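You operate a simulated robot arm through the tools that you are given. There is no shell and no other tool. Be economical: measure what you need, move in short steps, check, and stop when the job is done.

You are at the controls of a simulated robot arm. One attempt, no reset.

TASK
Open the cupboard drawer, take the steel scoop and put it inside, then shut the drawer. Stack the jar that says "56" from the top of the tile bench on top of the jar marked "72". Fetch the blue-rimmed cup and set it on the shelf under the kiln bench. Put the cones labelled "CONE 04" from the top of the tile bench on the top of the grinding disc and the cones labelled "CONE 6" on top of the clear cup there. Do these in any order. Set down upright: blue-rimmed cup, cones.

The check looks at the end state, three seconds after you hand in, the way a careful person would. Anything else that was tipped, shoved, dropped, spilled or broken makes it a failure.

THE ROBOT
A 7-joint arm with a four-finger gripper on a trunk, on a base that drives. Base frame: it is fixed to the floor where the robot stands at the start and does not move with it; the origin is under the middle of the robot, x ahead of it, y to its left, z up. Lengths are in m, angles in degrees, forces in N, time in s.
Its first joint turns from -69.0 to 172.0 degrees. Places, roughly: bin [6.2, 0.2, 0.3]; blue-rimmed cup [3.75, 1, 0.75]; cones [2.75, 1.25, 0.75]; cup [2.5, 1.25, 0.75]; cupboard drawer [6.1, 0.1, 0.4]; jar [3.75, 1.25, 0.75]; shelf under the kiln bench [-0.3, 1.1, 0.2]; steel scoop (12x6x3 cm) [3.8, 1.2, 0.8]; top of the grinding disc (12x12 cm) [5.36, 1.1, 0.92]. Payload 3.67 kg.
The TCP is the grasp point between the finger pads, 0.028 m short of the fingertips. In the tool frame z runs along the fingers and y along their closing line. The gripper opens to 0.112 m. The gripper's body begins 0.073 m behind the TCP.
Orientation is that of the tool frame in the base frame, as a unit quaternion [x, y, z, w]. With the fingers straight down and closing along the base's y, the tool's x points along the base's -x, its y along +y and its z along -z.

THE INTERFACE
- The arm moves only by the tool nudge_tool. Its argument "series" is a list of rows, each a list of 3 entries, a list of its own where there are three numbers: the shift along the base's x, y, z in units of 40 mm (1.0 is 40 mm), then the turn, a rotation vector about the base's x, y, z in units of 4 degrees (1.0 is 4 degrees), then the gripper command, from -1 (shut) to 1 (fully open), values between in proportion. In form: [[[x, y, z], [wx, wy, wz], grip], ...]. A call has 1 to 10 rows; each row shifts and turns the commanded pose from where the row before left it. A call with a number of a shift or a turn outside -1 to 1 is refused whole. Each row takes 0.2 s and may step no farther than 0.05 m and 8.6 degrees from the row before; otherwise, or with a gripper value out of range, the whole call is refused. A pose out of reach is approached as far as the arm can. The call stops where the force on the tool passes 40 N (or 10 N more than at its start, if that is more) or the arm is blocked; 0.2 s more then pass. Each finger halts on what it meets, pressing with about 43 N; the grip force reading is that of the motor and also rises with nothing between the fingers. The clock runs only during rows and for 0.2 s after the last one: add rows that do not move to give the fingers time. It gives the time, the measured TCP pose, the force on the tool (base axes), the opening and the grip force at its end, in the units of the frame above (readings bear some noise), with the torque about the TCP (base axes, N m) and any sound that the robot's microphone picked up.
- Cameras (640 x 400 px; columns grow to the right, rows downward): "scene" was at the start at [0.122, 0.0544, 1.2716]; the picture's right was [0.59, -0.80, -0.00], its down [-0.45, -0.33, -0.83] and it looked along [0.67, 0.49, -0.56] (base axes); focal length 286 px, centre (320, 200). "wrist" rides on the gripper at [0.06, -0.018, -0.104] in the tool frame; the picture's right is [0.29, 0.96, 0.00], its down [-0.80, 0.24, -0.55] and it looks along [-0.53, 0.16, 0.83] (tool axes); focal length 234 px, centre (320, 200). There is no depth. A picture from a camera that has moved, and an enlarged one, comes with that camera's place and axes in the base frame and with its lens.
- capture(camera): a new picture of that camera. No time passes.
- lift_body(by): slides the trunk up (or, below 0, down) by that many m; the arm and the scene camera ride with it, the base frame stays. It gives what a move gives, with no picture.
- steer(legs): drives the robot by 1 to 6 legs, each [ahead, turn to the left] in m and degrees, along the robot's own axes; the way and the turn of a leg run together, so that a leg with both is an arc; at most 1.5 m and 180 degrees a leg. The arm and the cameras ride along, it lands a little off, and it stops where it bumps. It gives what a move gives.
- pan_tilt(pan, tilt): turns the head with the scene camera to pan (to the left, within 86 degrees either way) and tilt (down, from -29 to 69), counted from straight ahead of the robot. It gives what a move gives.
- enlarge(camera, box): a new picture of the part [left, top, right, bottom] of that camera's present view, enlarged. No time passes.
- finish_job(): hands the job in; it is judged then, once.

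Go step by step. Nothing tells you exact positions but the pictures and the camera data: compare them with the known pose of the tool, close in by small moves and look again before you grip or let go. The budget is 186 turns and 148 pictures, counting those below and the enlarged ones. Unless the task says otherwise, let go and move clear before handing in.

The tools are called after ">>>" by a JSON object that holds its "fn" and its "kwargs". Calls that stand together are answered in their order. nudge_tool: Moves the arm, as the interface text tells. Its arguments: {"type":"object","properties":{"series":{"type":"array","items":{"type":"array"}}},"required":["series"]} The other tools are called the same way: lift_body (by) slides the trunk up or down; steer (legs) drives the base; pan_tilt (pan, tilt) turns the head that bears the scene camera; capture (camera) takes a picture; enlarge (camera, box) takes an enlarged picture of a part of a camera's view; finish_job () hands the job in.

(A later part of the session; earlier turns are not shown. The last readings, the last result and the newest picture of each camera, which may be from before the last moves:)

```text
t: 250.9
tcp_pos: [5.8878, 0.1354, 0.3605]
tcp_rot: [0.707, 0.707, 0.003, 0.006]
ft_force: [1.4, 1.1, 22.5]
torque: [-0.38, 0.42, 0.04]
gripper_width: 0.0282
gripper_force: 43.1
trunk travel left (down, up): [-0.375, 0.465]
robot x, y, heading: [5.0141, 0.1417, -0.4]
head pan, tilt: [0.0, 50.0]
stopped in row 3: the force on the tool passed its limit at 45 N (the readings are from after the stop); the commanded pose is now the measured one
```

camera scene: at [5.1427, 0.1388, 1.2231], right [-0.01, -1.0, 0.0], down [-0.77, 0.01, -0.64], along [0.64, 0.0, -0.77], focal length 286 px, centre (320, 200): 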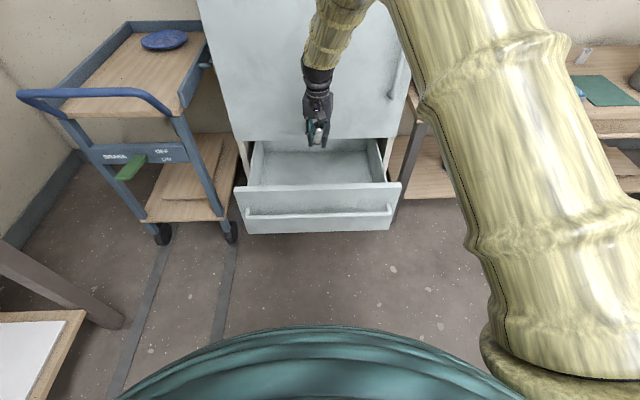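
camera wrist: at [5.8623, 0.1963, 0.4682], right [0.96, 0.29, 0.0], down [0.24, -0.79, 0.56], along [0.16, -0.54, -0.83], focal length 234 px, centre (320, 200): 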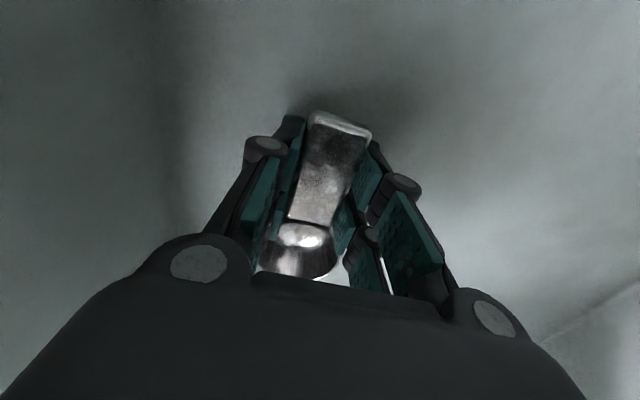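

The scoop touches the drawer floor. I'll ease off, open the fingers partway, and rise out.

>>> {"fn": "nudge_tool", "kwargs": {"series": [[[0, 0, 0.05], [0, 0, 0], -1], [[0, 0, 0], [0, 0, 0], -0.3], [[0, 0, 0], [0, 0, 0], 0], [[0, 0, 0], [0, 0, 0], 0], [[0, 0, 0.4], [0, 0, 0], 0], [[0, 0, 0.8], [0, 0, 0], 0], [[0, 0, 0.8], [0, 0, 0], 0], [[0, 0, 0.8], [0, 0, 0], 0], [[0, 0, 0.8], [0, 0, 0], 0]]}}

>>> {"fn": "capture", "kwargs": {"camera": "wrist"}}

```text
t: 252.9
tcp_pos: [5.8827, 0.1371, 0.5037]
tcp_rot: [0.708, 0.707, 0.0, 0.004]
ft_force: [-0.4, 1.6, -0.1]
torque: [-0.03, 0.02, -0.03]
gripper_width: 0.056
gripper_force: 0.1
trunk travel left (down, up): [-0.375, 0.465]
robot x, y, heading: [5.0172, 0.1439, -0.6]
head pan, tilt: [0.0, 50.0]
```

```text
55 pictures are left
camera wrist: at [5.8642, 0.1957, 0.6067], right [0.96, 0.29, 0.0], down [0.24, -0.79, 0.56], along [0.16, -0.54, -0.83], focal length 234 px, centre (320, 200)
```

wrist: 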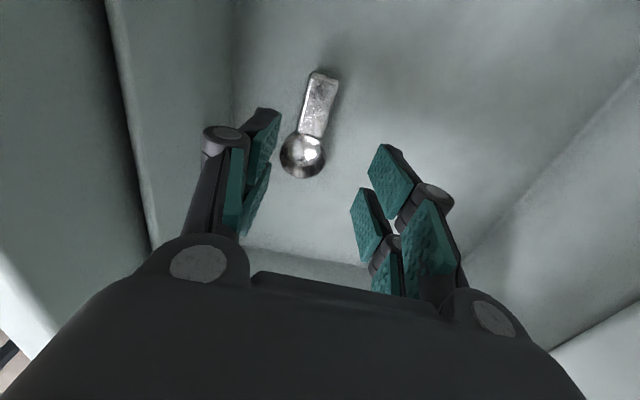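

The scoop rests in the drawer. Now I'll lift out, back off, and re-point the tool forward to push the drawer shut by its handle.

>>> {"fn": "nudge_tool", "kwargs": {"series": [[[0, 0, 0.9], [0, 0, 0], 0], [[0, 0, 0.9], [0, 0, 0], 0], [[0, 0, 0.9], [0, 0, 0], 0], [[0, 0, 0.9], [0, 0, 0], 0], [[0, 0, 0.9], [0, 0, 0], 0], [[-0.9, 0, 0], [0, 0, 0], 0], [[-0.9, 0, 0], [0, 0, 0], 0], [[-0.9, 0, 0], [0, 0, 0], 0]]}}

>>> {"fn": "steer", "kwargs": {"legs": [[-0.4, 0]]}}

>>> {"fn": "nudge_tool", "kwargs": {"series": [[[0, 0, 0], [0, -1, 0], 1], [[0, 0, 0], [0, -1, 0], 1], [[0, 0, 0], [0, -1, 0], 1], [[0, 0, 0], [0, -1, 0], 1], [[0, 0, 0], [0, -1, 0], 1], [[0, 0, 0], [0, -1, 0], 1], [[0, 0, 0], [0, -1, 0], 1], [[0, 0, 0], [0, -1, 0], 1], [[0, 0, 0], [0, -1, 0], 1], [[0, 0, 0], [0, -1, 0], 1]]}}

>>> {"fn": "nudge_tool", "kwargs": {"series": [[[0, 0, 0], [0, -1, 0], 1], [[0, 0, 0], [0, -1, 0], 1], [[0, 0, 0], [0, -1, 0], 1], [[0, 0, 0], [0, -1, 0], 1], [[0, 0, 0], [0, -1, 0], 1], [[0, 0, 0], [0, -1, 0], 1], [[0, 0, 0], [0, -1, 0], 1], [[0, 0, 0], [0, -1, 0], 1], [[0, 0, 0], [0, -1, 0], 1], [[0, 0, 0], [0, -1, 0], 1]]}}

>>> {"fn": "nudge_tool", "kwargs": {"series": [[[0, 0, 0], [0, -1, 0], 1], [[0, 0, 0], [0, -1, 0], 1], [[0, 0, 0], [0, -0.5, 0], 1], [[0, 0, 0], [0, 0, 0], 1]]}}

```text
t: 254.7
tcp_pos: [5.7468, 0.1213, 0.5753]
tcp_rot: [0.715, 0.695, -0.05, -0.055]
ft_force: [0.7, -0.5, -0.1]
torque: [-0.01, 0.0, 0.0]
gripper_width: 0.056
gripper_force: 0.1
trunk travel left (down, up): [-0.375, 0.465]
robot x, y, heading: [5.0161, 0.1363, -0.4]
head pan, tilt: [0.0, 50.0]
stopped in row 8: the arm was blocked; the commanded pose is now the measured one
```

```text
t: 255.8
tcp_pos: [5.698, 0.1213, 0.5789]
tcp_rot: [0.715, 0.696, -0.044, -0.05]
ft_force: [-0.4, 0.5, 6.3]
torque: [-0.04, -0.16, 0.04]
gripper_width: 0.0568
gripper_force: 0.7
trunk travel left (down, up): [-0.375, 0.465]
robot x, y, heading: [4.9584, 0.139, -0.5]
head pan, tilt: [0.0, 50.0]
stopped in leg 1: the force on the tool passed its limit at 80 N (the readings are from after the stop); the commanded pose is now the measured one
```

```text
t: 258.0
tcp_pos: [5.697, 0.1217, 0.579]
tcp_rot: [0.686, 0.671, 0.204, 0.192]
ft_force: [-0.5, 0.5, 0.8]
torque: [0.01, -0.02, 0.03]
gripper_width: 0.1119
gripper_force: 0.2
trunk travel left (down, up): [-0.375, 0.465]
robot x, y, heading: [4.9615, 0.1393, -0.1]
head pan, tilt: [0.0, 50.0]
```

```text
t: 260.2
tcp_pos: [5.6984, 0.1226, 0.5774]
tcp_rot: [0.576, 0.564, 0.426, 0.411]
ft_force: [-0.3, 0.4, 0.3]
torque: [0.01, 0.02, 0.02]
gripper_width: 0.1121
gripper_force: 0.1
trunk travel left (down, up): [-0.375, 0.465]
robot x, y, heading: [4.9595, 0.1367, -0.4]
head pan, tilt: [0.0, 50.0]
```

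```text
t: 261.2
tcp_pos: [5.6964, 0.1214, 0.5793]
tcp_rot: [0.536, 0.526, 0.475, 0.458]
ft_force: [0.3, 0.9, -0.5]
torque: [0.01, -0.05, 0.0]
gripper_width: 0.1121
gripper_force: 0.1
trunk travel left (down, up): [-0.375, 0.465]
robot x, y, heading: [4.9606, 0.1387, -0.5]
head pan, tilt: [0.0, 50.0]
```

The upward move was limited and I brushed the drawer panel when backing, so I'll check the state.

>>> {"fn": "capture", "kwargs": {"camera": "scene"}}

>>> {"fn": "capture", "kwargs": {"camera": "wrist"}}

```text
54 pictures are left
camera scene: at [5.0873, 0.1391, 1.2231], right [-0.01, -1.0, 0.0], down [-0.77, 0.01, -0.64], along [0.64, 0.0, -0.77], focal length 286 px, centre (320, 200)
```

scene: 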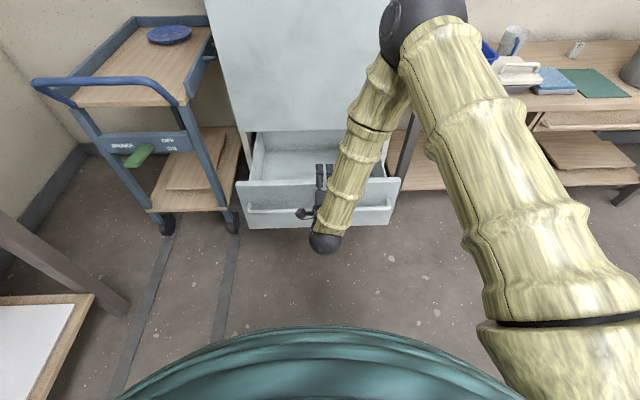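

```text
53 pictures are left
camera wrist: at [5.5904, 0.1803, 0.5759], right [0.12, 0.26, 0.96], down [-0.51, -0.81, 0.29], along [0.85, -0.53, 0.03], focal length 234 px, centre (320, 200)
```

wrist: 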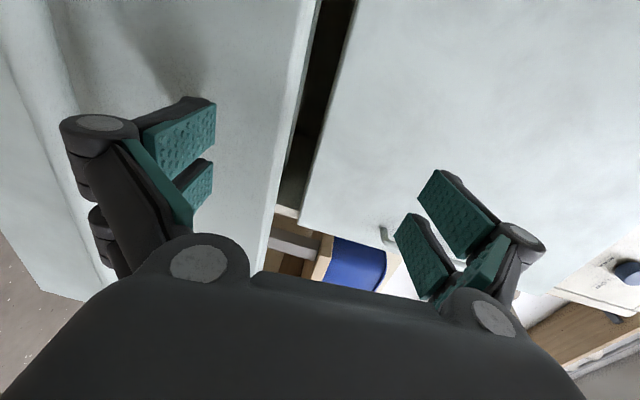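

Nothing is disturbed. I'll back off, finish levelling, and lower to handle height.

>>> {"fn": "nudge_tool", "kwargs": {"series": [[[-0.9, 0, 0], [-0.13, -0.62, -0.03], 1], [[-0.9, 0.1, 0], [-0.13, -0.62, -0.03], 1], [[-0.5, 0.1, 0], [-0.13, -0.61, -0.04], 1], [[0, 0, -0.9], [0, 0, 0], 1], [[0, 0, -0.9], [0, 0, 0], 1], [[0, 0, -0.9], [0, 0, 0], 1], [[0, 0, -0.27], [0, 0, 0], 1], [[0, 0, 0], [0, 0, 0], 1]]}}

>>> {"fn": "capture", "kwargs": {"camera": "wrist"}}

>>> {"fn": "enlarge", "kwargs": {"camera": "scene", "box": [225, 120, 415, 270]}}

```text
t: 263.0
tcp_pos: [5.6046, 0.1284, 0.4609]
tcp_rot: [0.5, 0.502, 0.499, 0.499]
ft_force: [-0.4, 0.1, 0.0]
torque: [-0.01, -0.01, 0.02]
gripper_width: 0.1119
gripper_force: 0.1
trunk travel left (down, up): [-0.375, 0.465]
robot x, y, heading: [4.9587, 0.14, -0.5]
head pan, tilt: [0.0, 50.0]
```

```text
52 pictures are left
camera wrist: at [5.5007, 0.1882, 0.4426], right [0.0, 0.29, 0.96], down [-0.55, -0.8, 0.24], along [0.83, -0.53, 0.16], focal length 234 px, centre (320, 200)
```

wrist: 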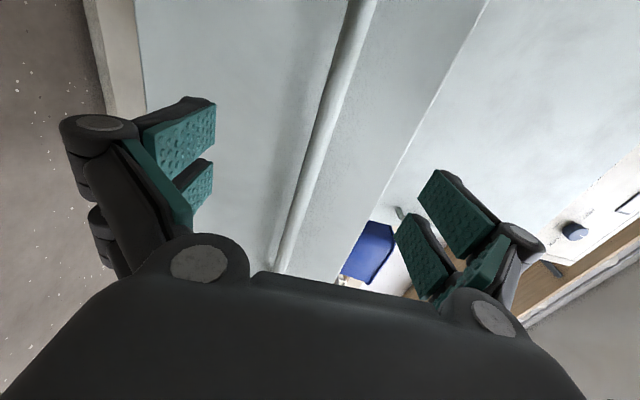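

```text
2.67 times, centred on (320, 195) of scene
camera zoom: at [5.0872, 0.1392, 1.2231], right [-0.01, -1.0, 0.0], down [-0.77, 0.01, -0.64], along [0.64, 0.0, -0.77], focal length 762 px, centre (320, 213)
```

zoom: 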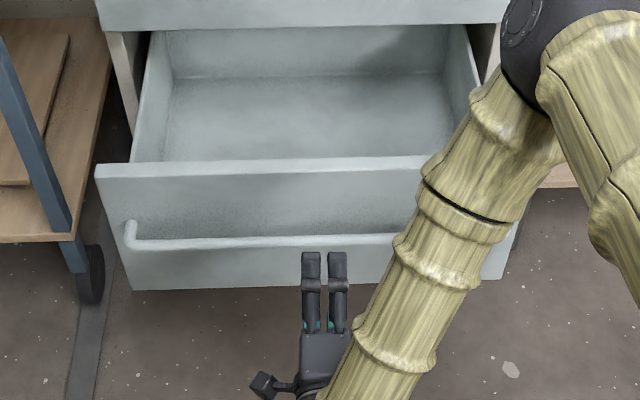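

>>> {"fn": "nudge_tool", "kwargs": {"series": [[[0.7, 0, 0], [0, 0, 0], 1], [[0.7, 0, 0], [0, 0, 0], 1], [[0.6, 0, 0], [0, 0, 0], 1], [[0, 0, 0], [0, 0, 0], 0.4], [[0, 0, 0], [0, 0, 0], -0.2], [[0, 0, 0], [0, 0, 0], -0.7], [[0, 0, 0], [0, 0, 0], -1], [[0, 0, 0], [0, 0, 0], -1], [[0, 0, 0], [0, 0, 0], -1]]}}

>>> {"fn": "capture", "kwargs": {"camera": "wrist"}}

```text
t: 265.0
tcp_pos: [5.6857, 0.131, 0.4601]
tcp_rot: [0.499, 0.502, 0.501, 0.498]
ft_force: [1.1, -0.4, 10.4]
torque: [0.22, 0.03, -0.11]
gripper_width: 0.0145
gripper_force: 44.9
trunk travel left (down, up): [-0.375, 0.465]
robot x, y, heading: [4.9551, 0.1403, -0.4]
head pan, tilt: [0.0, 50.0]
```

```text
50 pictures are left
camera wrist: at [5.5819, 0.1887, 0.442], right [0.0, 0.29, 0.96], down [-0.55, -0.8, 0.24], along [0.83, -0.53, 0.16], focal length 234 px, centre (320, 200)
```

wrist: 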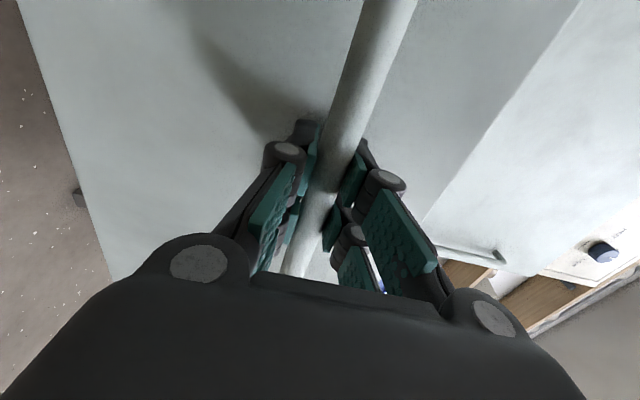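

The handle is gripped. Pushing it shut along the drawer's line.

>>> {"fn": "nudge_tool", "kwargs": {"series": [[[0.6, 0.018, 0], [0, 0, 0], -1], [[0.6, 0.018, 0], [0, 0, 0], -1], [[0.6, 0.02, 0], [0, 0, 0], -1], [[0.6, 0.02, 0], [0, 0, 0], -1], [[0.6, 0.02, 0], [0, 0, 0], -1], [[0.6, 0.02, 0], [0, 0, 0], -1], [[0.6, 0.025, 0], [0, 0, 0], -1], [[0.6, 0.025, 0], [0, 0, 0], -1], [[0.6, 0.025, 0], [0, 0, 0], -1], [[0.6, 0.025, 0], [0, 0, 0], -1]]}}

>>> {"fn": "capture", "kwargs": {"camera": "scene"}}

```text
t: 267.2
tcp_pos: [5.9228, 0.1375, 0.4591]
tcp_rot: [0.501, 0.502, 0.498, 0.5]
ft_force: [0.2, 5.6, -3.6]
torque: [0.2, -0.13, 0.21]
gripper_width: 0.0147
gripper_force: 44.9
trunk travel left (down, up): [-0.375, 0.465]
robot x, y, heading: [4.9611, 0.1414, -0.3]
head pan, tilt: [0.0, 50.0]
```

```text
49 pictures are left
camera scene: at [5.0875, 0.1394, 1.223], right [-0.01, -1.0, 0.0], down [-0.77, 0.01, -0.64], along [0.64, 0.0, -0.77], focal length 286 px, centre (320, 200)
```

scene: 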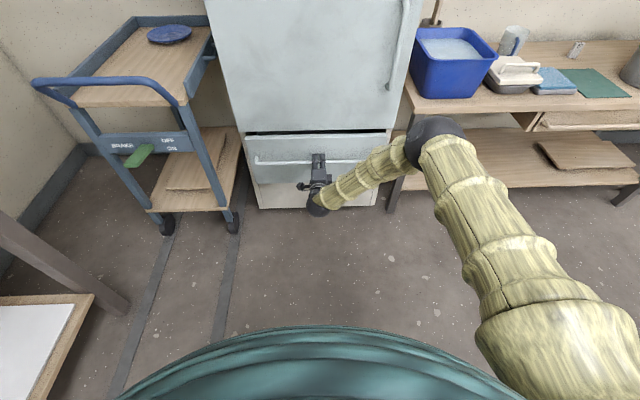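

Almost closed. I'll push the last few centimetres until it stops.

>>> {"fn": "nudge_tool", "kwargs": {"series": [[[0.5, 0.02, 0], [0, 0, 0], -1], [[0.4, 0.02, 0], [0, 0, 0], -1], [[0.2, 0, 0], [0, 0, 0], -1], [[0.2, 0, 0], [0, 0, 0], -1], [[0.2, 0, 0], [0, 0, 0], -1]]}}

>>> {"fn": "enlarge", "kwargs": {"camera": "scene", "box": [225, 90, 415, 240]}}

```text
t: 268.4
tcp_pos: [5.9779, 0.1376, 0.4587]
tcp_rot: [0.501, 0.502, 0.499, 0.499]
ft_force: [-19.2, -2.5, 14.0]
torque: [0.04, 0.03, -0.13]
gripper_width: 0.0142
gripper_force: 44.9
trunk travel left (down, up): [-0.375, 0.465]
robot x, y, heading: [4.9605, 0.139, -0.4]
head pan, tilt: [0.0, 50.0]
stopped in row 5: the force on the tool passed its limit at 58 N (the readings are from after the stop); the commanded pose is now the measured one
```

```text
2.67 times, centred on (320, 165) of scene
camera zoom: at [5.0848, 0.139, 1.2238], right [-0.01, -1.0, 0.0], down [-0.77, 0.01, -0.64], along [0.64, -0.01, -0.77], focal length 762 px, centre (320, 293)
```

zoom: 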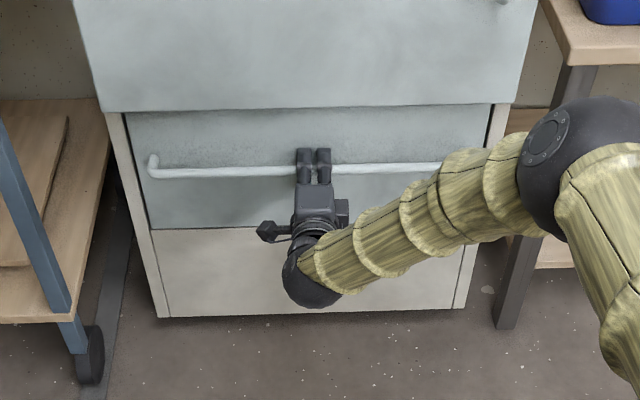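

The drawer is shut flush. Release, back straight off, and re-point the tool down on open floor.

>>> {"fn": "nudge_tool", "kwargs": {"series": [[[0, 0, 0], [0, 0, 0], -0.4], [[0, 0, 0], [0, 0, 0], 0.4], [[0, 0, 0], [0, 0, 0], 1], [[0, 0, 0], [0, 0, 0], 1], [[-0.9, 0, 0], [0, 0, 0], 1], [[-0.9, 0, 0], [0, 0, 0], 1], [[-0.9, 0, 0], [0, 0, 0], 1], [[-0.9, 0, 0], [0, 0, 0], 1], [[-0.9, 0, 0], [0, 0, 0], 1], [[-0.9, 0, 0], [0, 0, 0], 1]]}}

>>> {"fn": "nudge_tool", "kwargs": {"series": [[[-0.9, 0, 0], [0, 0, 0], 1], [[-0.9, 0, 0], [0, 0, 0], 1], [[0, 0, 0], [0, 0, 0], 1]]}}

>>> {"fn": "capture", "kwargs": {"camera": "scene"}}

```text
t: 270.6
tcp_pos: [5.7615, 0.1385, 0.459]
tcp_rot: [0.501, 0.503, 0.497, 0.499]
ft_force: [-0.4, -0.1, -0.9]
torque: [0.01, 0.0, -0.02]
gripper_width: 0.1118
gripper_force: 0.1
trunk travel left (down, up): [-0.375, 0.465]
robot x, y, heading: [4.9583, 0.1396, -0.3]
head pan, tilt: [0.0, 50.0]
```

```text
t: 271.4
tcp_pos: [5.6897, 0.1386, 0.4555]
tcp_rot: [0.501, 0.503, 0.498, 0.499]
ft_force: [0.2, -0.6, -0.1]
torque: [0.03, 0.01, -0.01]
gripper_width: 0.1121
gripper_force: 0.2
trunk travel left (down, up): [-0.375, 0.465]
robot x, y, heading: [4.9584, 0.1388, -0.5]
head pan, tilt: [0.0, 50.0]
```

```text
47 pictures are left
camera scene: at [5.0869, 0.139, 1.2231], right [-0.01, -1.0, 0.0], down [-0.77, 0.01, -0.64], along [0.64, -0.01, -0.77], focal length 286 px, centre (320, 200)
```

scene: 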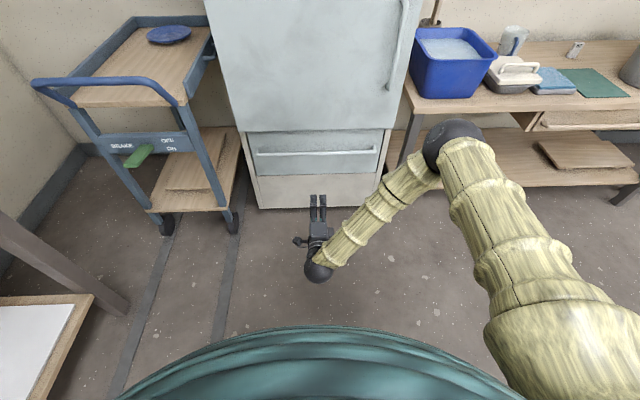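

>>> {"fn": "steer", "kwargs": {"legs": [[-0.5, 0]]}}

>>> {"fn": "lift_body", "kwargs": {"by": 0.4}}

>>> {"fn": "nudge_tool", "kwargs": {"series": [[[0, 0, 0.5], [-1, 1, 1], 1], [[0, 0, 0.5], [-1, 1, 1], 1], [[0, 0, 0.5], [-1, 1, 1], 1], [[0, 0, 0.5], [-1, 1, 1], 1], [[0, 0, 0.5], [-1, 1, 1], 1], [[0, 0, 0.5], [-1, 1, 1], 1], [[0, 0, 0.5], [-1, 1, 1], 1], [[0, 0, 0.5], [-1, 1, 1], 1], [[0, 0, 0.5], [-1, 1, 1], 1]]}}

>>> {"fn": "nudge_tool", "kwargs": {"series": [[[0, 0, 0], [-1, 1, 1], 1], [[0, 0, 0], [-1, 1, 1], 1], [[0, 0, 0], [-1, 1, 1], 1], [[0, 0, 0], [-1, 1, 1], 1], [[0, 0, 0], [-1, 1, 1], 1], [[0, 0, 0], [-1, 1, 1], 1], [[0, 0, 0], [-1, 1, 1], 1], [[0, 0, 0], [-1, 1, 1], 1], [[0, 0, 0], [-0.32, 0.32, 0.32], 1], [[0, 0, 0], [0, 0, 0], 1]]}}

>>> {"fn": "lift_body", "kwargs": {"by": 0.06}}

```text
t: 274.3
tcp_pos: [5.1878, 0.1431, 0.4557]
tcp_rot: [0.501, 0.502, 0.499, 0.498]
ft_force: [-0.3, -0.5, 0.8]
torque: [0.0, 0.0, 0.02]
gripper_width: 0.1124
gripper_force: 0.0
trunk travel left (down, up): [-0.375, 0.465]
robot x, y, heading: [4.4585, 0.142, -0.5]
head pan, tilt: [0.0, 50.0]
```

```text
t: 278.2
tcp_pos: [5.1881, 0.1439, 0.8557]
tcp_rot: [0.501, 0.503, 0.498, 0.498]
ft_force: [-0.3, 0.1, -0.2]
torque: [0.0, 0.02, 0.0]
gripper_width: 0.1122
gripper_force: 0.1
trunk travel left (down, up): [-0.775, 0.065]
robot x, y, heading: [4.4585, 0.1444, -0.2]
head pan, tilt: [0.0, 50.0]
```

```text
t: 280.2
tcp_pos: [5.1893, 0.1425, 1.0364]
tcp_rot: [0.277, 0.878, 0.274, 0.276]
ft_force: [0.5, 0.4, -0.9]
torque: [-0.04, -0.02, -0.02]
gripper_width: 0.112
gripper_force: 0.1
trunk travel left (down, up): [-0.775, 0.065]
robot x, y, heading: [4.4601, 0.1403, -0.6]
head pan, tilt: [0.0, 50.0]
```

```text
t: 282.4
tcp_pos: [5.1889, 0.1431, 1.0348]
tcp_rot: [-0.001, 1.0, -0.003, -0.002]
ft_force: [1.0, -0.3, -0.6]
torque: [-0.02, -0.02, -0.02]
gripper_width: 0.1119
gripper_force: 0.0
trunk travel left (down, up): [-0.775, 0.065]
robot x, y, heading: [4.4581, 0.1417, -0.4]
head pan, tilt: [0.0, 50.0]
```

```text
t: 283.4
tcp_pos: [5.1884, 0.1436, 1.0964]
tcp_rot: [-0.001, 1.0, -0.003, -0.001]
ft_force: [0.0, -0.5, -0.5]
torque: [0.03, 0.04, -0.02]
gripper_width: 0.1118
gripper_force: 0.0
trunk travel left (down, up): [-0.835, 0.005]
robot x, y, heading: [4.4556, 0.1438, -0.4]
head pan, tilt: [0.0, 50.0]
```

Tool down again. Driving back to the cone/cup end of the tile bench.

>>> {"fn": "steer", "kwargs": {"legs": [[-0.93, 0], [-0.93, 0], [0, 90.4], [0.285, 0]]}}

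>>> {"fn": "capture", "kwargs": {"camera": "wrist"}}

```text
t: 298.1
tcp_pos: [2.5866, 1.1775, 1.0935]
tcp_rot: [0.717, -0.697, 0.004, -0.001]
ft_force: [0.1, 0.2, -1.1]
torque: [-0.04, -0.01, 0.01]
gripper_width: 0.112
gripper_force: 0.1
trunk travel left (down, up): [-0.835, 0.005]
robot x, y, heading: [2.6069, 0.444, 91.1]
head pan, tilt: [0.0, 50.0]
```

```text
46 pictures are left
camera wrist: at [2.6046, 1.117, 1.1988], right [-0.95, -0.31, -0.01], down [-0.26, 0.79, 0.55], along [-0.17, 0.52, -0.84], focal length 234 px, centre (320, 200)
```

wrist: 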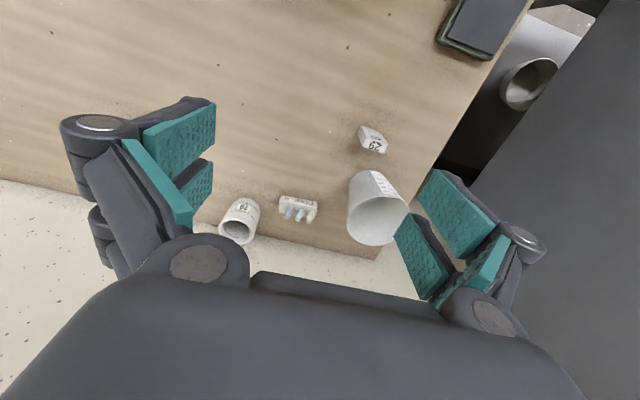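

Jar "29" stands too close beside CONE 6 for an end grip, so I'll grip the plate across its narrow side. Yawing the tool −84° first.

>>> {"fn": "nudge_tool", "kwargs": {"series": [[[0, 0, -0.2], [0, 0, -1], 1], [[0, 0, -0.2], [0, 0, -1], 1], [[0, 0, -0.2], [0, 0, -1], 1], [[0, 0, 0], [0, 0, -1], 1], [[0, 0, 0], [0, 0, -1], 1], [[0, 0, 0], [0, 0, -1], 1], [[0, 0, 0], [0, 0, -1], 1], [[0, 0, 0], [0, 0, -1], 1], [[0, 0, 0], [0, 0, -1], 1], [[0, 0, 0], [0, 0, -1], 1]]}}

>>> {"fn": "nudge_tool", "kwargs": {"series": [[[0, 0, 0], [0, 0, -1], 1], [[0, 0, 0], [0, 0, -1], 1], [[0, 0, 0], [0, 0, -1], 1], [[0, 0, 0], [0, 0, -1], 1], [[0, 0, 0], [0, 0, -1], 1], [[0, 0, 0], [0, 0, -1], 1], [[0, 0, 0], [0, 0, -1], 1], [[0, 0, 0], [0, 0, -1], 1], [[0, 0, 0], [0, 0, -1], 1], [[0, 0, 0], [0, 0, -1], 1]]}}

>>> {"fn": "nudge_tool", "kwargs": {"series": [[[-0.2, 0.8, -0.4], [0, 0, -0.9], 0.3], [[-0.1, 0.8, -0.5], [0, 0, 0], 0.3], [[-0.1, 0.8, -0.5], [0, 0, 0], 0.3], [[-0.1, 0.8, -0.5], [0, 0, 0], 0.3], [[-0.1, 0.8, -0.5], [0, 0, 0], 0.3], [[0, 0, 0], [0, 0, 0], 0.3]]}}

>>> {"fn": "capture", "kwargs": {"camera": "wrist"}}

```text
t: 300.3
tcp_pos: [2.5989, 1.1844, 1.0784]
tcp_rot: [-0.418, 0.908, 0.004, -0.019]
ft_force: [0.1, -0.1, 0.1]
torque: [0.02, -0.04, 0.02]
gripper_width: 0.112
gripper_force: 0.1
trunk travel left (down, up): [-0.835, 0.005]
robot x, y, heading: [2.606, 0.4477, 91.0]
head pan, tilt: [0.0, 50.0]
```

```text
t: 302.5
tcp_pos: [2.6041, 1.1846, 1.0759]
tcp_rot: [-0.077, 0.997, -0.004, -0.022]
ft_force: [0.2, -0.5, -0.1]
torque: [-0.04, 0.02, 0.0]
gripper_width: 0.1117
gripper_force: 0.0
trunk travel left (down, up): [-0.835, 0.005]
robot x, y, heading: [2.6091, 0.4467, 90.8]
head pan, tilt: [0.0, 50.0]
```

```text
t: 303.9
tcp_pos: [2.5584, 1.3347, 0.9758]
tcp_rot: [-0.069, 0.998, -0.004, 0.0]
ft_force: [-0.4, -0.7, 0.0]
torque: [0.01, 0.01, 0.0]
gripper_width: 0.0729
gripper_force: 0.1
trunk travel left (down, up): [-0.835, 0.005]
robot x, y, heading: [2.6071, 0.4502, 91.0]
head pan, tilt: [0.0, 50.0]
```

```text
45 pictures are left
camera wrist: at [2.5023, 1.3095, 1.0802], right [-0.42, 0.91, -0.01], down [0.76, 0.35, 0.55], along [0.5, 0.23, -0.83], focal length 234 px, centre (320, 200)
```

wrist: 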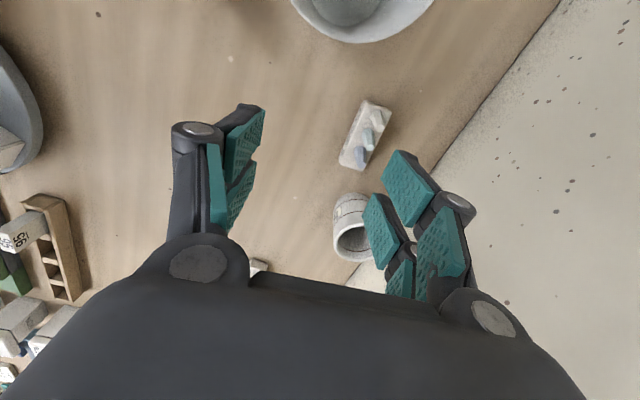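

The plate centre is at (2.560, 1.394). I'll move over it and lower a little for a closer check.

>>> {"fn": "nudge_tool", "kwargs": {"series": [[[0.04, 0.5, -0.4], [0, 0, 0], 0.3], [[0, 0.5, -0.5], [0, 0, 0], 0.3], [[0, 0.48, -0.5], [0, 0, 0], 0.3], [[0, 0, -0.5], [0, 0, 0], 0.3], [[0, 0, 0], [0, 0, 0], 0.3]]}}

>>> {"fn": "capture", "kwargs": {"camera": "wrist"}}

```text
t: 305.1
tcp_pos: [2.5631, 1.3958, 0.8993]
tcp_rot: [-0.07, 0.998, -0.004, -0.001]
ft_force: [0.3, -0.1, -0.2]
torque: [-0.01, -0.01, 0.01]
gripper_width: 0.073
gripper_force: 0.0
trunk travel left (down, up): [-0.835, 0.005]
robot x, y, heading: [2.6076, 0.4491, 91.1]
head pan, tilt: [0.0, 50.0]
```

```text
44 pictures are left
camera wrist: at [2.5054, 1.3694, 1.0031], right [-0.42, 0.91, -0.01], down [0.76, 0.35, 0.55], along [0.5, 0.23, -0.83], focal length 234 px, centre (320, 200)
```

wrist: 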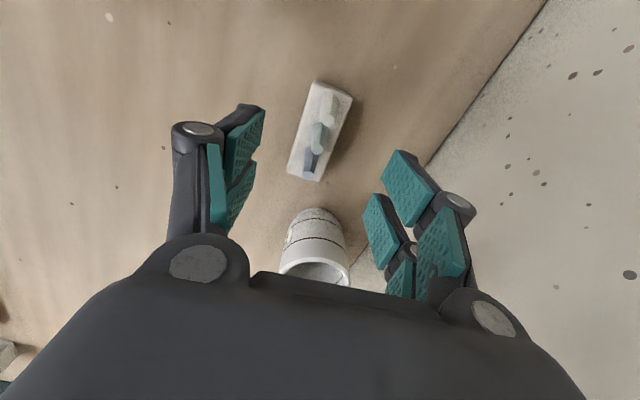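

>>> {"fn": "nudge_tool", "kwargs": {"series": [[[-0.12, -0.05, -0.4], [0, 0, 0], 0.3], [[0, 0, -0.5], [0, 0, 0], 0.3], [[0, 0, -0.5], [0, 0, 0], 0.3], [[0, 0, -0.4], [0, 0, 0], 0.3], [[0, 0, 0], [0, 0, 0], 0.3]]}}

>>> {"fn": "capture", "kwargs": {"camera": "wrist"}}

```text
t: 306.3
tcp_pos: [2.5592, 1.3919, 0.8272]
tcp_rot: [-0.069, 0.998, -0.003, -0.001]
ft_force: [-0.7, -0.7, -0.1]
torque: [-0.02, -0.01, -0.01]
gripper_width: 0.0728
gripper_force: 0.1
trunk travel left (down, up): [-0.835, 0.005]
robot x, y, heading: [2.6033, 0.4453, 91.2]
head pan, tilt: [0.0, 50.0]
```

```text
43 pictures are left
camera wrist: at [2.502, 1.3666, 0.9314], right [-0.42, 0.91, -0.01], down [0.76, 0.35, 0.55], along [0.5, 0.23, -0.83], focal length 234 px, centre (320, 200)
```

wrist: 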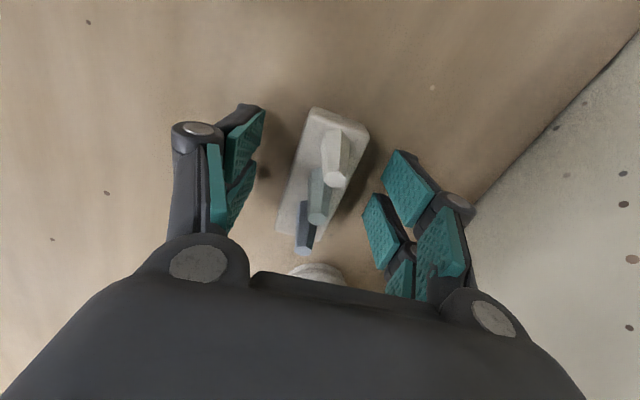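

Raising 6 mm (the tips drop as they close), then gripping and lifting.

>>> {"fn": "nudge_tool", "kwargs": {"series": [[[0, 0, 0.15], [0, 0, 0], 0], [[0, 0, 0], [0, 0, 0], -0.4], [[0, 0, 0], [0, 0, 0], -0.7], [[0, 0, 0], [0, 0, 0], -1], [[0, 0, 0], [0, 0, 0], -1]]}}

>>> {"fn": "nudge_tool", "kwargs": {"series": [[[0, 0, 0.4], [0, 0, 0], -1], [[0, 0, 0.8], [0, 0, 0], -1], [[0, 0, 0.8], [0, 0, 0], -1], [[0, 0, 0.8], [0, 0, 0], -1], [[0, 0, 0.8], [0, 0, 0], -1], [[0, 0, 0], [0, 0, 0], -1]]}}

>>> {"fn": "capture", "kwargs": {"camera": "wrist"}}

>>> {"fn": "enlarge", "kwargs": {"camera": "scene", "box": [230, 60, 380, 180]}}

```text
t: 307.5
tcp_pos: [2.5599, 1.3933, 0.834]
tcp_rot: [-0.069, 0.998, -0.003, -0.001]
ft_force: [-0.2, 0.4, 3.7]
torque: [-0.02, -0.02, 0.06]
gripper_width: 0.0314
gripper_force: 43.0
trunk travel left (down, up): [-0.835, 0.005]
robot x, y, heading: [2.6072, 0.4411, 90.8]
head pan, tilt: [0.0, 50.0]
```

```text
t: 308.9
tcp_pos: [2.5578, 1.3935, 0.9759]
tcp_rot: [-0.069, 0.998, -0.003, 0.0]
ft_force: [0.1, 0.2, -1.0]
torque: [0.01, 0.02, 0.01]
gripper_width: 0.0313
gripper_force: 43.4
trunk travel left (down, up): [-0.835, 0.005]
robot x, y, heading: [2.6057, 0.4456, 91.2]
head pan, tilt: [0.0, 50.0]
```

```text
42 pictures are left
camera wrist: at [2.5013, 1.3685, 1.0805], right [-0.42, 0.91, -0.01], down [0.76, 0.35, 0.55], along [0.5, 0.22, -0.83], focal length 234 px, centre (320, 200)
```

wrist: 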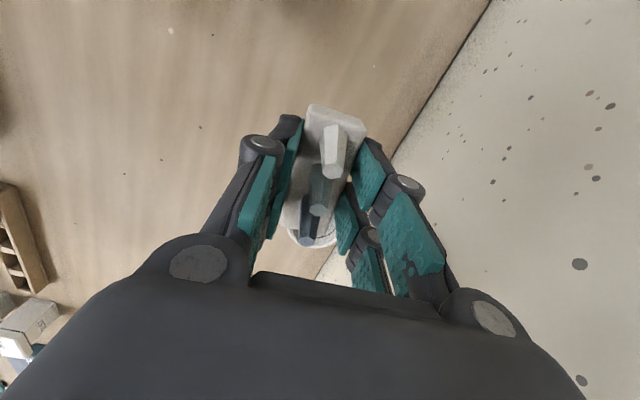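

```text
3.33 times, centred on (305, 120) of scene
camera zoom: at [2.6045, 0.5757, 1.683], right [1.0, 0.02, 0.0], down [0.01, -0.77, -0.64], along [-0.01, 0.64, -0.77], focal length 953 px, centre (370, 467)
```

zoom: 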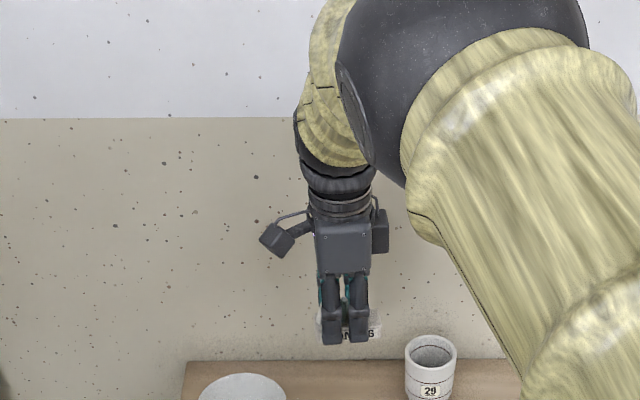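

CONE 6 is held across its width. I'll move it over the near side of the cup rim and check the geometry.

>>> {"fn": "nudge_tool", "kwargs": {"series": [[[0, -0.3, 0.6], [0, 0, 0], -1], [[-0.5, -0.6, 0], [0, 0, 0], -1], [[-0.5, -0.6, 0], [0, 0, 0], -1], [[-0.5, -0.6, 0], [0, 0, 0], -1], [[-0.6, -0.6, 0], [0, 0, 0], -1], [[-0.56, -0.45, 0], [0, 0, 0], -1], [[0, 0, 0], [0, 0, 0], -1]]}}

>>> {"fn": "capture", "kwargs": {"camera": "wrist"}}

>>> {"fn": "enlarge", "kwargs": {"camera": "scene", "box": [220, 110, 370, 230]}}

```text
t: 310.5
tcp_pos: [2.4545, 1.267, 1.0022]
tcp_rot: [-0.07, 0.998, -0.004, -0.001]
ft_force: [0.0, -0.6, -1.2]
torque: [0.0, 0.01, 0.0]
gripper_width: 0.0312
gripper_force: 42.8
trunk travel left (down, up): [-0.835, 0.005]
robot x, y, heading: [2.6053, 0.4449, 91.0]
head pan, tilt: [0.0, 50.0]
```

```text
40 pictures are left
camera wrist: at [2.397, 1.2409, 1.1057], right [-0.42, 0.91, -0.01], down [0.76, 0.35, 0.55], along [0.5, 0.22, -0.83], focal length 234 px, centre (320, 200)
```

wrist: 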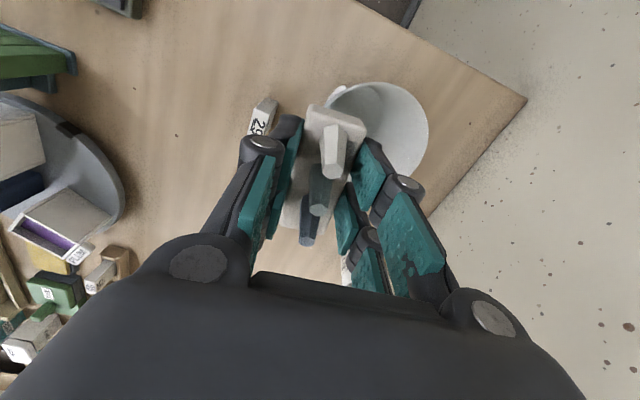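

```text
3.33 times, centred on (295, 170) of scene
camera zoom: at [2.6046, 0.5752, 1.6831], right [1.0, 0.02, 0.0], down [0.01, -0.77, -0.64], along [-0.01, 0.64, -0.77], focal length 953 px, centre (403, 300)
```

zoom: 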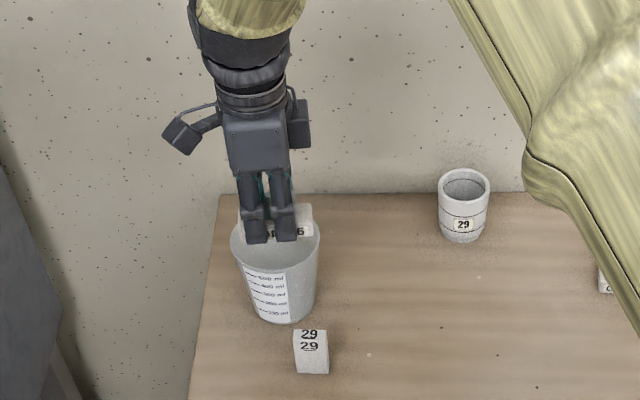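

The cup centre averages (2.446, 1.306) from four views, so the plate centre should sit 39 mm out from it; the TCP is within 2–3 mm of that. Lowering to just above the rim.

>>> {"fn": "nudge_tool", "kwargs": {"series": [[[-0.06, 0, -0.4], [0, 0, 0], -1], [[0, 0, -0.4], [0, 0, 0], -1], [[0, 0, -0.25], [0, 0, 0], -1], [[0, 0, 0], [0, 0, 0], -1]]}}

>>> {"fn": "enlarge", "kwargs": {"camera": "scene", "box": [255, 140, 335, 210]}}

>>> {"fn": "enlarge", "kwargs": {"camera": "wrist", "box": [230, 70, 450, 260]}}

```text
t: 311.5
tcp_pos: [2.4514, 1.2682, 0.9587]
tcp_rot: [-0.068, 0.998, -0.004, -0.001]
ft_force: [0.9, -0.3, -1.2]
torque: [0.02, -0.02, -0.01]
gripper_width: 0.0313
gripper_force: 42.6
trunk travel left (down, up): [-0.835, 0.005]
robot x, y, heading: [2.6043, 0.4445, 91.2]
head pan, tilt: [0.0, 50.0]
```

```text
5.71 times, centred on (295, 175) of scene
camera zoom: at [2.6044, 0.5747, 1.6831], right [1.0, 0.02, 0.0], down [0.01, -0.77, -0.64], along [-0.01, 0.64, -0.77], focal length 1634 px, centre (463, 343)
```

zoom: 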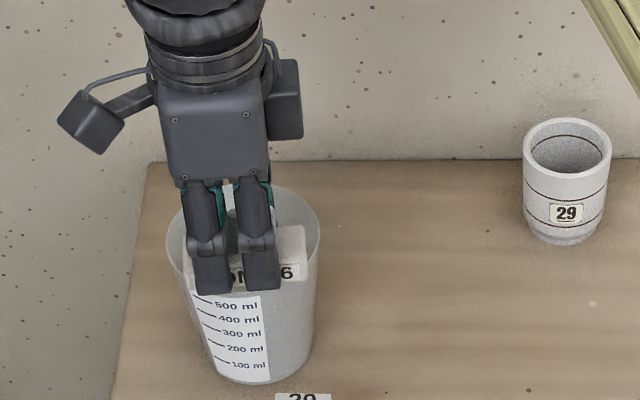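

```text
2.11 times, centred on (340, 165) of wrist
camera zoom: at [2.393, 1.2413, 1.0626], right [-0.42, 0.91, -0.01], down [0.76, 0.35, 0.55], along [0.5, 0.22, -0.83], focal length 493 px, centre (278, 274)
```

zoom: 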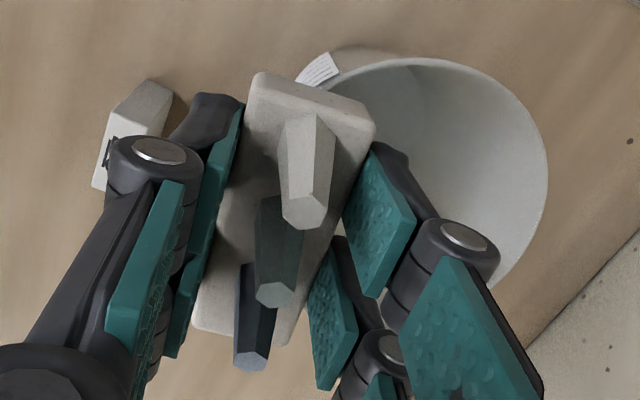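

The wrist view confirms the plate bridges the near rim, with its centre about 37–38 mm from the cup's axis. Lowering in fine steps.

>>> {"fn": "nudge_tool", "kwargs": {"series": [[[0, -0.04, -0.06], [0, 0, 0], -1], [[0, 0, -0.06], [0, 0, 0], -1], [[0, 0, 0], [0, 0, 0], -1]]}}

>>> {"fn": "nudge_tool", "kwargs": {"series": [[[0, 0, -0.06], [0, 0, 0], -1], [[0, 0, -0.06], [0, 0, 0], -1], [[0, 0, 0], [0, 0, 0], -1]]}}

```text
t: 312.3
tcp_pos: [2.4497, 1.2663, 0.9546]
tcp_rot: [-0.069, 0.998, -0.003, -0.001]
ft_force: [-0.6, 0.8, -0.9]
torque: [0.0, -0.01, 0.01]
gripper_width: 0.0313
gripper_force: 43.0
trunk travel left (down, up): [-0.835, 0.005]
robot x, y, heading: [2.608, 0.447, 91.1]
head pan, tilt: [0.0, 50.0]
```

```text
t: 313.1
tcp_pos: [2.4499, 1.2655, 0.9502]
tcp_rot: [-0.069, 0.998, -0.004, 0.0]
ft_force: [-0.1, 0.4, -0.5]
torque: [0.05, 0.0, -0.01]
gripper_width: 0.0312
gripper_force: 43.1
trunk travel left (down, up): [-0.835, 0.005]
robot x, y, heading: [2.6057, 0.4458, 91.0]
head pan, tilt: [0.0, 50.0]
```

>>> {"fn": "nudge_tool", "kwargs": {"series": [[[0, 0, -0.06], [0, 0, 0], -1], [[0, 0, -0.06], [0, 0, 0], -1], [[0, 0, 0], [0, 0, 0], -1]]}}

>>> {"fn": "enlarge", "kwargs": {"camera": "scene", "box": [255, 140, 335, 210]}}

```text
t: 313.9
tcp_pos: [2.4504, 1.2654, 0.9451]
tcp_rot: [-0.068, 0.998, -0.003, 0.0]
ft_force: [-0.1, 0.2, -1.5]
torque: [0.0, -0.01, 0.0]
gripper_width: 0.0312
gripper_force: 43.5
trunk travel left (down, up): [-0.835, 0.005]
robot x, y, heading: [2.6081, 0.4464, 91.1]
head pan, tilt: [0.0, 50.0]
```

```text
5.71 times, centred on (295, 175) of scene
camera zoom: at [2.6044, 0.5747, 1.6831], right [1.0, 0.02, 0.0], down [0.01, -0.77, -0.64], along [-0.01, 0.64, -0.77], focal length 1634 px, centre (463, 343)
```

zoom: 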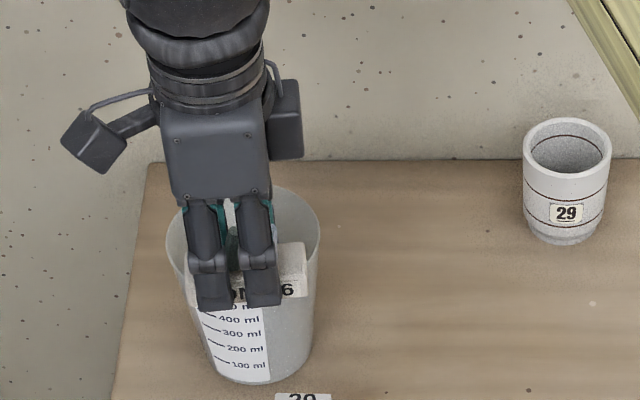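

>>> {"fn": "nudge_tool", "kwargs": {"series": [[[0, 0, -0.06], [0, 0, 0], -1], [[0, 0, -0.06], [0, 0, 0], -1], [[0, 0, 0], [0, 0, 0], -1]]}}

>>> {"fn": "nudge_tool", "kwargs": {"series": [[[0, 0, -0.05], [0, 0, 0], -1], [[0, 0, 0], [0, 0, 0], -1]]}}

```text
t: 314.7
tcp_pos: [2.4517, 1.2643, 0.9451]
tcp_rot: [-0.069, 0.998, -0.001, -0.002]
ft_force: [0.3, -2.4, 33.7]
torque: [0.11, -0.05, 0.03]
gripper_width: 0.0311
gripper_force: 43.1
trunk travel left (down, up): [-0.835, 0.005]
robot x, y, heading: [2.6028, 0.4453, 90.9]
head pan, tilt: [0.0, 50.0]
```

```text
t: 315.3
tcp_pos: [2.4512, 1.264, 0.9391]
tcp_rot: [-0.069, 0.998, -0.002, 0.0]
ft_force: [-0.2, -1.5, 33.9]
torque: [0.23, 0.03, 0.0]
gripper_width: 0.0312
gripper_force: 43.4
trunk travel left (down, up): [-0.835, 0.005]
robot x, y, heading: [2.6083, 0.4469, 90.7]
head pan, tilt: [0.0, 50.0]
```

Contact at TCP ≈ 0.945, but the last push slipped a few millimetres. I'll ease up and look.

>>> {"fn": "nudge_tool", "kwargs": {"series": [[[0, 0, 0.06], [0, 0, 0], -1], [[0, 0, 0], [0, 0, 0], -1]]}}

>>> {"fn": "enlarge", "kwargs": {"camera": "scene", "box": [255, 140, 335, 210]}}

>>> {"fn": "enlarge", "kwargs": {"camera": "wrist", "box": [230, 70, 450, 260]}}

```text
t: 315.9
tcp_pos: [2.4502, 1.2642, 0.9386]
tcp_rot: [-0.069, 0.998, -0.003, -0.001]
ft_force: [-0.3, -0.4, 16.9]
torque: [0.09, 0.12, 0.01]
gripper_width: 0.0313
gripper_force: 42.6
trunk travel left (down, up): [-0.835, 0.005]
robot x, y, heading: [2.6063, 0.4441, 91.3]
head pan, tilt: [0.0, 50.0]
```

```text
5.71 times, centred on (295, 175) of scene
camera zoom: at [2.6048, 0.5726, 1.6831], right [1.0, 0.02, 0.0], down [0.01, -0.77, -0.64], along [-0.01, 0.64, -0.77], focal length 1634 px, centre (463, 343)
```

zoom: 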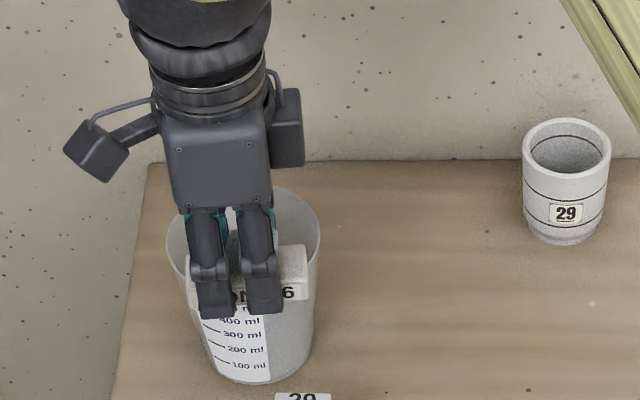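

```text
2.11 times, centred on (340, 165) of wrist
camera zoom: at [2.3932, 1.2378, 1.044], right [-0.42, 0.91, -0.01], down [0.76, 0.35, 0.55], along [0.5, 0.23, -0.83], focal length 493 px, centre (278, 274)
```

zoom: 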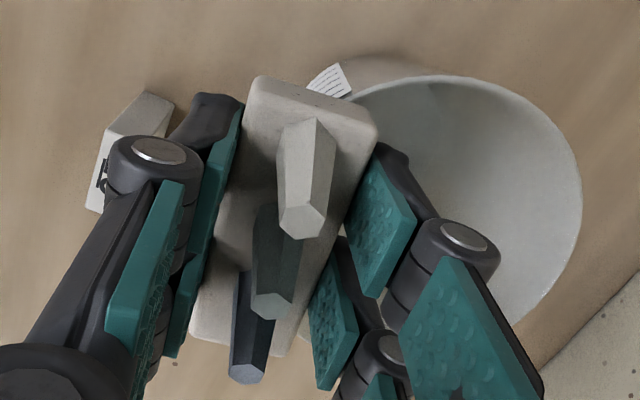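

The plate slid up slightly in the grip but stays level. I estimate its centre at about 42 mm from the cup axis, so I'll lift 4 mm, shift 3 mm inward, and set down lightly.

>>> {"fn": "nudge_tool", "kwargs": {"series": [[[0, 0, 0.16], [0, 0, 0], -1], [[0, 0.075, 0], [0, 0, 0], -1], [[0, 0, 0], [0, 0, 0], -1]]}}

>>> {"fn": "nudge_tool", "kwargs": {"series": [[[0, 0, -0.05], [0, 0, 0], -1], [[0, 0, -0.05], [0, 0, 0], -1], [[0, 0, 0], [0, 0, 0], -1]]}}

```text
t: 316.7
tcp_pos: [2.449, 1.2686, 0.946]
tcp_rot: [-0.069, 0.998, -0.005, -0.001]
ft_force: [-0.6, 0.5, -1.1]
torque: [-0.01, 0.01, 0.01]
gripper_width: 0.0313
gripper_force: 43.3
trunk travel left (down, up): [-0.835, 0.005]
robot x, y, heading: [2.6071, 0.4452, 91.1]
head pan, tilt: [0.0, 50.0]
```

```text
t: 317.5
tcp_pos: [2.4506, 1.2686, 0.9427]
tcp_rot: [-0.069, 0.998, -0.004, -0.001]
ft_force: [-0.3, 0.3, -0.3]
torque: [-0.02, 0.03, -0.01]
gripper_width: 0.0314
gripper_force: 43.7
trunk travel left (down, up): [-0.835, 0.005]
robot x, y, heading: [2.6073, 0.446, 91.3]
head pan, tilt: [0.0, 50.0]
```

>>> {"fn": "nudge_tool", "kwargs": {"series": [[[0, 0, -0.04], [0, 0, 0], -1], [[0, 0, -0.04], [0, 0, 0], -1], [[0, 0, 0], [0, 0, 0], -1]]}}

>>> {"fn": "nudge_tool", "kwargs": {"series": [[[0, 0, -0.025], [0, 0, 0], -1], [[0, 0, 0], [0, 0, 0], -1]]}}

```text
t: 318.3
tcp_pos: [2.45, 1.2689, 0.9389]
tcp_rot: [-0.068, 0.998, -0.003, -0.001]
ft_force: [0.1, -0.9, 6.8]
torque: [-0.06, 0.05, 0.0]
gripper_width: 0.0311
gripper_force: 42.8
trunk travel left (down, up): [-0.835, 0.005]
robot x, y, heading: [2.6057, 0.4458, 91.2]
head pan, tilt: [0.0, 50.0]
```

```text
t: 318.9
tcp_pos: [2.4504, 1.2684, 0.9395]
tcp_rot: [-0.069, 0.998, -0.003, -0.001]
ft_force: [-1.3, -1.9, 14.0]
torque: [-0.04, 0.05, -0.02]
gripper_width: 0.0314
gripper_force: 43.0
trunk travel left (down, up): [-0.835, 0.005]
robot x, y, heading: [2.6062, 0.4491, 91.0]
head pan, tilt: [0.0, 50.0]
```

In light contact. I'll open the fingers just a few millimetres and check that it stays put.

>>> {"fn": "nudge_tool", "kwargs": {"series": [[[0, 0, 0.03], [0, 0, 0], -1], [[0, 0, 0], [0, 0, 0], -0.4], [[0, 0, 0], [0, 0, 0], -0.3], [[0, 0, 0], [0, 0, 0], -0.3]]}}

>>> {"fn": "enlarge", "kwargs": {"camera": "scene", "box": [255, 140, 335, 210]}}

>>> {"fn": "enlarge", "kwargs": {"camera": "wrist", "box": [230, 70, 450, 260]}}

```text
t: 319.9
tcp_pos: [2.4494, 1.2681, 0.9394]
tcp_rot: [-0.069, 0.998, -0.003, 0.0]
ft_force: [-0.4, -0.6, -0.1]
torque: [-0.01, -0.03, -0.02]
gripper_width: 0.0391
gripper_force: 0.1
trunk travel left (down, up): [-0.835, 0.005]
robot x, y, heading: [2.6087, 0.4477, 91.2]
head pan, tilt: [0.0, 50.0]
```

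```text
5.71 times, centred on (295, 175) of scene
camera zoom: at [2.6044, 0.5746, 1.6831], right [1.0, 0.02, 0.0], down [0.01, -0.77, -0.64], along [-0.01, 0.64, -0.77], focal length 1634 px, centre (463, 343)
```

zoom: 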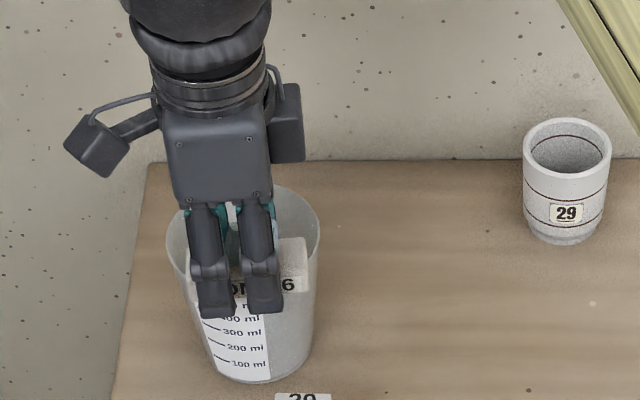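

```text
2.11 times, centred on (340, 165) of wrist
camera zoom: at [2.3927, 1.2425, 1.0436], right [-0.42, 0.91, -0.01], down [0.76, 0.35, 0.55], along [0.5, 0.23, -0.83], focal length 493 px, centre (278, 274)
```

zoom: 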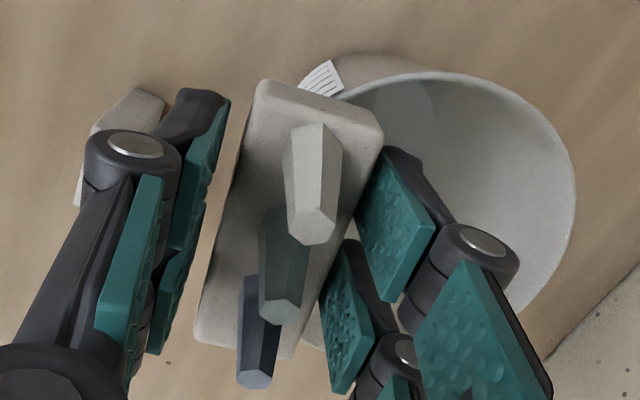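

The plate rests on its own, level. I'll open slightly more and rise straight up.

>>> {"fn": "nudge_tool", "kwargs": {"series": [[[0, 0, 0], [0, 0, 0], -0.15], [[0, 0, 0], [0, 0, 0], -0.05], [[0, 0, 0.2], [0, 0, 0], -0.05], [[0, 0, 0.4], [0, 0, 0], -0.05], [[0, 0, 0.6], [0, 0, 0], -0.05], [[0, 0, 0.8], [0, 0, 0], -0.05], [[0, 0, 0.8], [0, 0, 0], -0.05]]}}

>>> {"fn": "capture", "kwargs": {"camera": "wrist"}}

>>> {"fn": "enlarge", "kwargs": {"camera": "scene", "box": [255, 130, 335, 200]}}

```text
t: 321.5
tcp_pos: [2.4497, 1.2695, 1.0527]
tcp_rot: [-0.069, 0.998, -0.004, -0.001]
ft_force: [0.2, 0.2, -0.5]
torque: [0.02, -0.03, 0.0]
gripper_width: 0.0535
gripper_force: 0.0
trunk travel left (down, up): [-0.835, 0.005]
robot x, y, heading: [2.6058, 0.4457, 91.3]
head pan, tilt: [0.0, 50.0]
```

```text
31 pictures are left
camera wrist: at [2.393, 1.2424, 1.1567], right [-0.42, 0.91, -0.01], down [0.76, 0.35, 0.55], along [0.5, 0.22, -0.83], focal length 234 px, centre (320, 200)
```

wrist: 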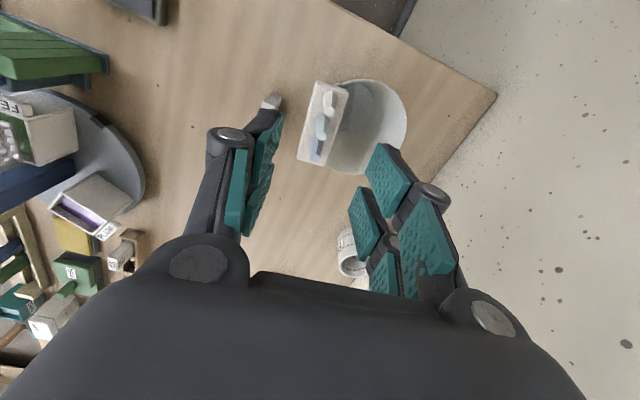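

```text
5.71 times, centred on (295, 165) of scene
camera zoom: at [2.6045, 0.5735, 1.6831], right [1.0, 0.02, 0.0], down [0.01, -0.77, -0.64], along [-0.01, 0.64, -0.77], focal length 1634 px, centre (463, 400)
```

zoom: 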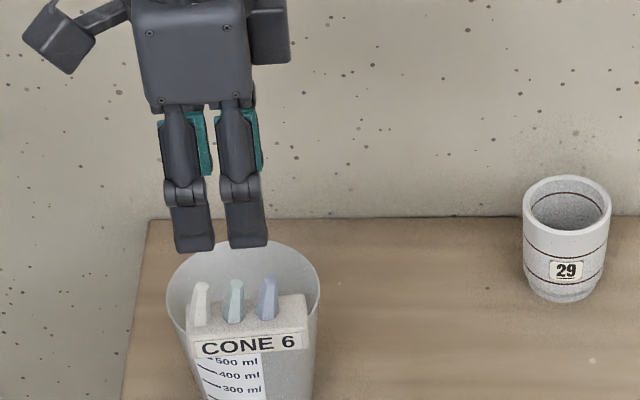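

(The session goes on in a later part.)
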